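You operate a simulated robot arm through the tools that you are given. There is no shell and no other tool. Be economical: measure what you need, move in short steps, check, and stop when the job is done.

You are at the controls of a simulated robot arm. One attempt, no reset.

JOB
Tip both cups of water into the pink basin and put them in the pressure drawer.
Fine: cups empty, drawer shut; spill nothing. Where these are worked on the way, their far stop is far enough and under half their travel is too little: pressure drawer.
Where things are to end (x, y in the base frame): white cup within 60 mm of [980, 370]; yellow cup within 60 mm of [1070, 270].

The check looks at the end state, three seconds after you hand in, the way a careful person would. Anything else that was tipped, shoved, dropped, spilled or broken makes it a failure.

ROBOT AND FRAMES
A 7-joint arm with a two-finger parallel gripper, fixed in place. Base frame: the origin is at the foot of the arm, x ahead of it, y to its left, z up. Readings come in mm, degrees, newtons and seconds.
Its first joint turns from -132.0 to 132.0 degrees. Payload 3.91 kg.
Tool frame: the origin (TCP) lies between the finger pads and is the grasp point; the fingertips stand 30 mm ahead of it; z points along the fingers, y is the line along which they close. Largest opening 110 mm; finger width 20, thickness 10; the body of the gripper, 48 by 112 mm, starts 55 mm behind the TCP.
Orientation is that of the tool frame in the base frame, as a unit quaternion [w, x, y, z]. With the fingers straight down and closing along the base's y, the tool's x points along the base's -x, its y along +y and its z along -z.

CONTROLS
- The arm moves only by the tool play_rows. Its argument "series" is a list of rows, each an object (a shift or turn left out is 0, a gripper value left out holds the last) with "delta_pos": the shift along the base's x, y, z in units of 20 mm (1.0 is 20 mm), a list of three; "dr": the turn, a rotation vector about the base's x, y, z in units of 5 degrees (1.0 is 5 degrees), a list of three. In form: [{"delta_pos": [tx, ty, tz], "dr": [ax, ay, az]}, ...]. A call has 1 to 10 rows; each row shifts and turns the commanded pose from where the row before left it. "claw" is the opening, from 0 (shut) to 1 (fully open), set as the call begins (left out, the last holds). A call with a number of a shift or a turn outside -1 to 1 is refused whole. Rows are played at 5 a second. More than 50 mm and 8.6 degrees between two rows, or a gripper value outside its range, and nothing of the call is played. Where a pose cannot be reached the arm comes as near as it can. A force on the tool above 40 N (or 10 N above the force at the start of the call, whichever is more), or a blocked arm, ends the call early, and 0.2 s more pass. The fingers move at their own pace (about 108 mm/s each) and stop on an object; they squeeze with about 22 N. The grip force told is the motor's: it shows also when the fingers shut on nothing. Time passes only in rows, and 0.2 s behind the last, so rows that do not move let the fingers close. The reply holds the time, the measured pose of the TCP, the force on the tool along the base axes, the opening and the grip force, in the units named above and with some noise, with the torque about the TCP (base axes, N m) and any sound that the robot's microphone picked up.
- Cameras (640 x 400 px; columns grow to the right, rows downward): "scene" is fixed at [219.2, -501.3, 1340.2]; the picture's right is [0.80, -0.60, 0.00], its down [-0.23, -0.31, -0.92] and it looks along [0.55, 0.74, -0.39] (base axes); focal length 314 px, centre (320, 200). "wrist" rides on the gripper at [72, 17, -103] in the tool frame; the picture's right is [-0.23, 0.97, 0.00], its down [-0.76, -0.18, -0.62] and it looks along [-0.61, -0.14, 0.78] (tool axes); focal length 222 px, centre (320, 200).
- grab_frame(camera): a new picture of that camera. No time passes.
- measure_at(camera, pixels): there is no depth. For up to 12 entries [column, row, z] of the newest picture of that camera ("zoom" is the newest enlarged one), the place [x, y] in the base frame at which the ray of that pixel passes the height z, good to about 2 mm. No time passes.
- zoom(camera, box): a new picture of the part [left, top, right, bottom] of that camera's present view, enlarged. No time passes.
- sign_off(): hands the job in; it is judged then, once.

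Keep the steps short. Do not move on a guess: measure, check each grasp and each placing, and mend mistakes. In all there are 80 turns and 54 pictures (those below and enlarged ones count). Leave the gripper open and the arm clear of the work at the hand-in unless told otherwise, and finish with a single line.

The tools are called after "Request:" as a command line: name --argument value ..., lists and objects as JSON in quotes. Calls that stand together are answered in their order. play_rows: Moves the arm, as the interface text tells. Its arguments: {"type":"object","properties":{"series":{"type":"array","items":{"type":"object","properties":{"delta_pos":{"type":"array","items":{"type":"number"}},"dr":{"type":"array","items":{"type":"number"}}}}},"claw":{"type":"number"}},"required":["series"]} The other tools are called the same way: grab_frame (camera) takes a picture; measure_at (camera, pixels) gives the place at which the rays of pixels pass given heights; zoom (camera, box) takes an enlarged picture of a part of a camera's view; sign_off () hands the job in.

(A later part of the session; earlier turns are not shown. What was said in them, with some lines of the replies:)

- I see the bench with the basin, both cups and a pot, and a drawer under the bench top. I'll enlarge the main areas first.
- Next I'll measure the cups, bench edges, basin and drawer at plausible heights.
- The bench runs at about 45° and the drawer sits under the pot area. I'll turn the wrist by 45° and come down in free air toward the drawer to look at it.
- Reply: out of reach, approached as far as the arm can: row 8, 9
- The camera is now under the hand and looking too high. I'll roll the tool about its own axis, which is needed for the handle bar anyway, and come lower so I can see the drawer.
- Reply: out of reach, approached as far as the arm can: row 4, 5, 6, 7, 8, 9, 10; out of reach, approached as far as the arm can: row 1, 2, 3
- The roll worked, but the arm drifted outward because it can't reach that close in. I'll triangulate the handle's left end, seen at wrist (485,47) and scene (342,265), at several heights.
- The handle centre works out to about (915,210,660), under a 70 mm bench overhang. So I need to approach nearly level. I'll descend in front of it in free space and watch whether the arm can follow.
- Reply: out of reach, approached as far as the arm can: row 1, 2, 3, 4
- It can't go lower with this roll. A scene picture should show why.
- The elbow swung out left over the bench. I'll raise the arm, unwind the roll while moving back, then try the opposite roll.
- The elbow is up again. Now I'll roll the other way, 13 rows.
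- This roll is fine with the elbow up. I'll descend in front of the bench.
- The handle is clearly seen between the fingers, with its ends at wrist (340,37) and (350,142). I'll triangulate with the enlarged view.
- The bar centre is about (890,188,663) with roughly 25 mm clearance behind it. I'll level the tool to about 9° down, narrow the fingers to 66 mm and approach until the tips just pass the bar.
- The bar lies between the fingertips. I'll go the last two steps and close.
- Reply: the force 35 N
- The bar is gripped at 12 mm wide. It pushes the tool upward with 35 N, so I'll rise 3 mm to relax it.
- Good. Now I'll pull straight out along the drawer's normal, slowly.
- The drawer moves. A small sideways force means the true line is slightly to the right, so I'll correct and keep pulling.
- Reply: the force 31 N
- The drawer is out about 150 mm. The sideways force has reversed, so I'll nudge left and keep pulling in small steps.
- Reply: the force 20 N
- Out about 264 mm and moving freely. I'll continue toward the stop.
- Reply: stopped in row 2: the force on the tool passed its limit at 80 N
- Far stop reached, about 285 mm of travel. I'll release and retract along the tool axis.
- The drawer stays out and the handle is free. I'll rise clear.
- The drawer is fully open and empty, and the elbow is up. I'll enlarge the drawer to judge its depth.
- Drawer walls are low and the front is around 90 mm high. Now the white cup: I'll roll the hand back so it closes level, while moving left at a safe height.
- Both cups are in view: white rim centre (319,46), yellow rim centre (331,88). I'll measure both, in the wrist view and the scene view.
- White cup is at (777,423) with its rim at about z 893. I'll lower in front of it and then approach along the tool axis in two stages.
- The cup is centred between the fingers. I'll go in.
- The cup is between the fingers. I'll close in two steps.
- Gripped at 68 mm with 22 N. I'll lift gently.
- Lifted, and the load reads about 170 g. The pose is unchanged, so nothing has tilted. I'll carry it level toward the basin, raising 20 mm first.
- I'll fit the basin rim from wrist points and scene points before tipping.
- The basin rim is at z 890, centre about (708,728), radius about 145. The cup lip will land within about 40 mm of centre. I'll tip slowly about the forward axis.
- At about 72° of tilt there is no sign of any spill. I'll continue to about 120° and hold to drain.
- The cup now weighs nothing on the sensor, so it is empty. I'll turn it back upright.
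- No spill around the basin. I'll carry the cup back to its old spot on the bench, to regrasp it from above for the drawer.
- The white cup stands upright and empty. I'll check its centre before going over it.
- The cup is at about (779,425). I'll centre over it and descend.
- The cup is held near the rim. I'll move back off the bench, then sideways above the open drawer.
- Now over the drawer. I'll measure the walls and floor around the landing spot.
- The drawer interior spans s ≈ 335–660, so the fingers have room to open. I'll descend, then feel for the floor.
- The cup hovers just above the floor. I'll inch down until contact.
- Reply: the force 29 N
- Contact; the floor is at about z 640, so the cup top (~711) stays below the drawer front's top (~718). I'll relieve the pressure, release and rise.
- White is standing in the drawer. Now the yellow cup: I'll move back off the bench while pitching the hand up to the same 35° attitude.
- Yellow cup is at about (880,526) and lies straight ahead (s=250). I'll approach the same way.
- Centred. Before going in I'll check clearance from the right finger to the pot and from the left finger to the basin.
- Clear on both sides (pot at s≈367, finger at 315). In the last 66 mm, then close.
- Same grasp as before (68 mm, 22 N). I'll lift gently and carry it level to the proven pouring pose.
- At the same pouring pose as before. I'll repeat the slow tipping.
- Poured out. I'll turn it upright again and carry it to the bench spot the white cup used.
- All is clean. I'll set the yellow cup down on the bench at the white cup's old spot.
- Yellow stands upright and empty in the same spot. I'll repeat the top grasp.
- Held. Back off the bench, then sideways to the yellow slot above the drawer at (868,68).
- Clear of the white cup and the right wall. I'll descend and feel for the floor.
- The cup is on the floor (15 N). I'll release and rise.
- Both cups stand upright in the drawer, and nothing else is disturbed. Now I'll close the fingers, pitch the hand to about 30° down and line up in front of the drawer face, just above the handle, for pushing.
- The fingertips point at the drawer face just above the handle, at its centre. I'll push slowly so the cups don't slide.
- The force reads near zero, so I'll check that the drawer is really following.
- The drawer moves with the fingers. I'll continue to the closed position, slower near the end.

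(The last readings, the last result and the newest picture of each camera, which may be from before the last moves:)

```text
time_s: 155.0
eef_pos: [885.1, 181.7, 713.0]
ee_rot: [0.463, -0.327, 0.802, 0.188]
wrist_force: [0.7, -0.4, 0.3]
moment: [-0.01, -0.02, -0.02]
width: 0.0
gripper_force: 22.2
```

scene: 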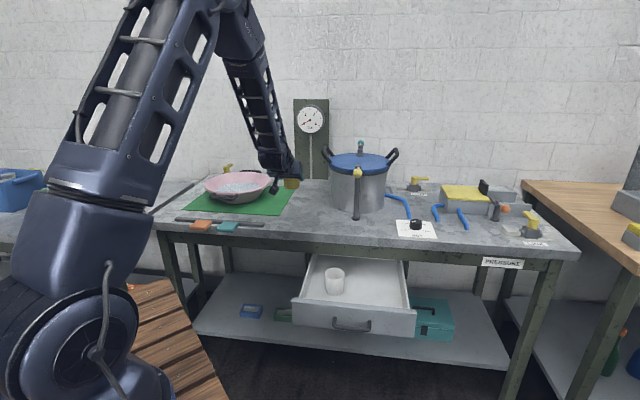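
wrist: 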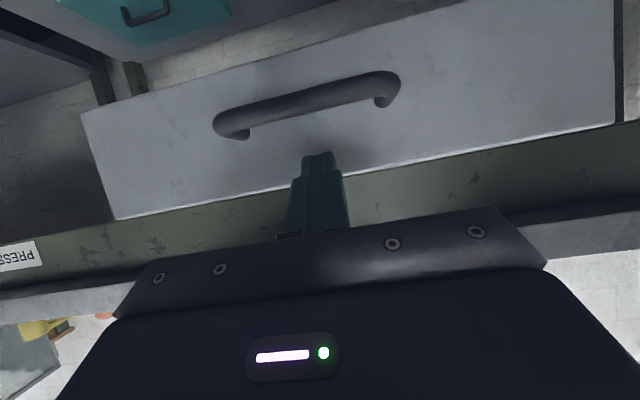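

Request:
play_rows --series '[{"delta_pos": [0.12, 0.12, 0]}, {"delta_pos": [0.12, 0.12, 0]}, {"delta_pos": [0.12, 0.12, 0]}, {"delta_pos": [0.12, 0.12, 0]}, {}]'

Request:
grab_frame --camera "wrist"

```text
time_s: 156.0
eef_pos: [893.0, 188.7, 709.8]
ee_rot: [0.461, -0.327, 0.803, 0.189]
wrist_force: [0.2, 0.3, -1.6]
moment: [0.02, 0.01, -0.01]
width: 0.1
gripper_force: 22.0
stopped in row 5: the force on the tool passed its limit at 48 N (the readings are from after the stop); the commanded pose is now the measured one
```

```text
2 pictures are left
```

wrist: 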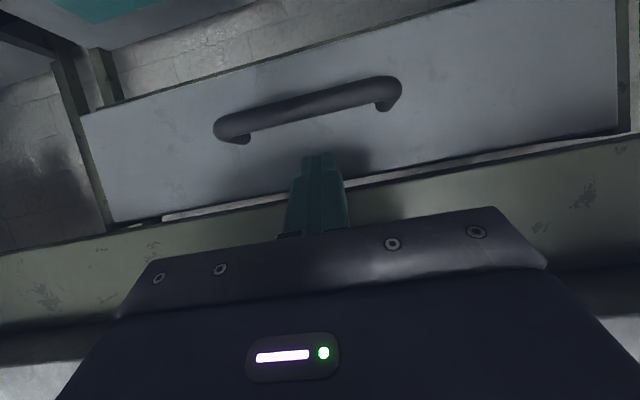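

The push ended against a firm stop. I'll compare the bar's position with its closed position, (926,153)–(856,219) at z≈663.

Request:
measure_at --camera "wrist" --pixels '[[218, 128, 663], [398, 88, 663], [308, 108, 663], [242, 139, 663], [382, 106, 663], [115, 222, 718], [625, 130, 718]]'

```text
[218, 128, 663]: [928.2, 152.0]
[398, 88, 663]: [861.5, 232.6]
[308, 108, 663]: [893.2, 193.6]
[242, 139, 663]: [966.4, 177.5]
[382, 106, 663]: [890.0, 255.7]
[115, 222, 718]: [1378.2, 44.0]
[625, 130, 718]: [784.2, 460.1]
```

The bar is back at its original closed position within measuring error. One more gentle nudge will confirm the stop.

Request:
play_rows --series '[{"delta_pos": [0.1, 0.1, 0]}, {"delta_pos": [0.1, 0.1, 0]}, {}]'

```text
time_s: 157.0
eef_pos: [895.5, 189.3, 708.2]
ee_rot: [0.459, -0.326, 0.805, 0.188]
wrist_force: [-1.9, -1.6, 0.7]
moment: [0.0, 0.02, 0.0]
width: 0.0
gripper_force: 22.1
stopped in row 3: the force on the tool passed its limit at 42 N (the readings are from after the stop); the commanded pose is now the measured one
```

The stop is firm at once, so the drawer is shut. I'll retreat, rise and open the gripper.

Request:
play_rows --series '[{"delta_pos": [-0.3, -0.3, 0]}, {"delta_pos": [-0.7, -0.7, 0]}, {"delta_pos": [-0.7, -0.7, 0]}, {"delta_pos": [-0.7, -0.7, 0]}, {"delta_pos": [-0.7, -0.7, 0]}, {"delta_pos": [-0.7, -0.7, 0]}, {"delta_pos": [-0.7, -0.7, 0]}, {"delta_pos": [-0.7, -0.7, 0]}, {"delta_pos": [-0.7, -0.7, 0]}, {"delta_pos": [-0.7, -0.7, 0]}]'

Request:
play_rows --series '[{"delta_pos": [-0.2, -0.2, 1]}, {"delta_pos": [-0.2, -0.2, 1]}, {"delta_pos": [0, 0, 1]}, {"delta_pos": [0, 0, 1]}, {"delta_pos": [0, 0, 1]}, {"delta_pos": [0, 0, 1]}, {"delta_pos": [0, 0, 1]}, {"delta_pos": [0, 0, 1]}, {"delta_pos": [0, 0, 1]}, {"delta_pos": [0, 0, 1]}]' --claw 1

Request:
play_rows --series '[{"delta_pos": [0, 0, 1]}, {"delta_pos": [0, 0, 1]}, {"delta_pos": [0, 0, 1]}, {"delta_pos": [0, 0, 1]}, {"delta_pos": [0, 0, 1]}, {"delta_pos": [0, 0, 1]}, {"delta_pos": [0, 0, 1]}, {"delta_pos": [0, 0, 1]}]'

Request:
grab_frame --camera "scene"

```text
time_s: 159.2
eef_pos: [761.3, 57.9, 708.5]
ee_rot: [0.459, -0.326, 0.805, 0.187]
wrist_force: [0.0, 0.1, 0.3]
moment: [-0.01, 0.0, 0.0]
width: 0.0
gripper_force: 22.4
```

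```text
time_s: 161.4
eef_pos: [754.8, 51.1, 908.2]
ee_rot: [0.458, -0.327, 0.805, 0.189]
wrist_force: [-0.9, 0.2, -0.6]
moment: [0.01, 0.0, 0.0]
width: 110.1
gripper_force: 0.0
```

```text
time_s: 163.2
eef_pos: [755.4, 49.6, 1067.9]
ee_rot: [0.459, -0.326, 0.805, 0.188]
wrist_force: [0.7, 0.3, 0.1]
moment: [0.04, 0.0, 0.01]
width: 109.9
gripper_force: 0.1
```

```text
1 pictures are left
```

scene: 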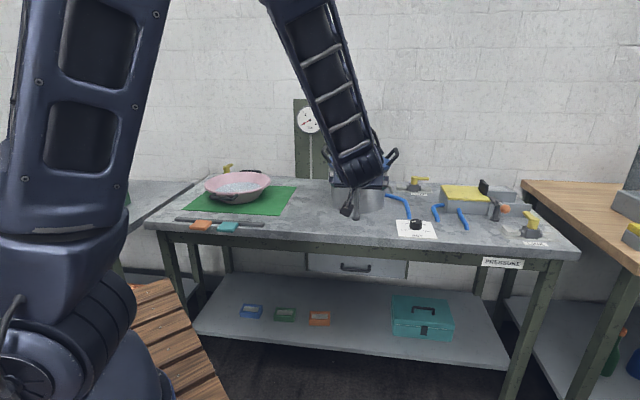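

The handle is back at (356,267), as at the start. I'll compare once more with the same enlargement as before.

Request:
zoom --camera "scene" --box '[250, 180, 450, 305]'

```text
3.20 times, centred on (350, 242) of scene
```

zoom: 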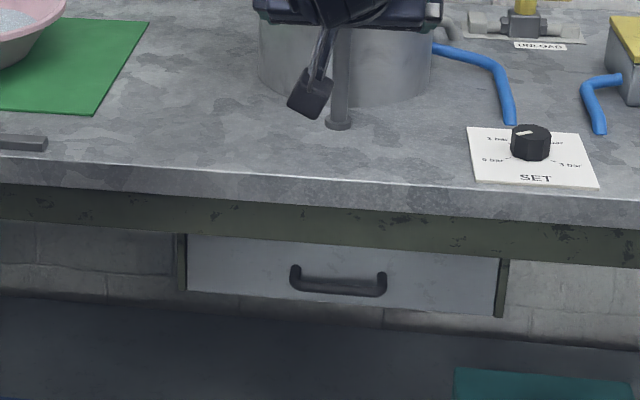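

The enlarged view matches the starting one: handle at (295–383, 268–295), drawer fully shut, bench dry and undisturbed. The gripper is open and clear of the bench, so I'm handing in.

Request:
sign_off

```text
The job is handed in.
```

Both cups were emptied into the pink basin with no spill seen and stood upright in the pressure drawer at their target spots; the drawer is shut, and the gripper is open and clear.
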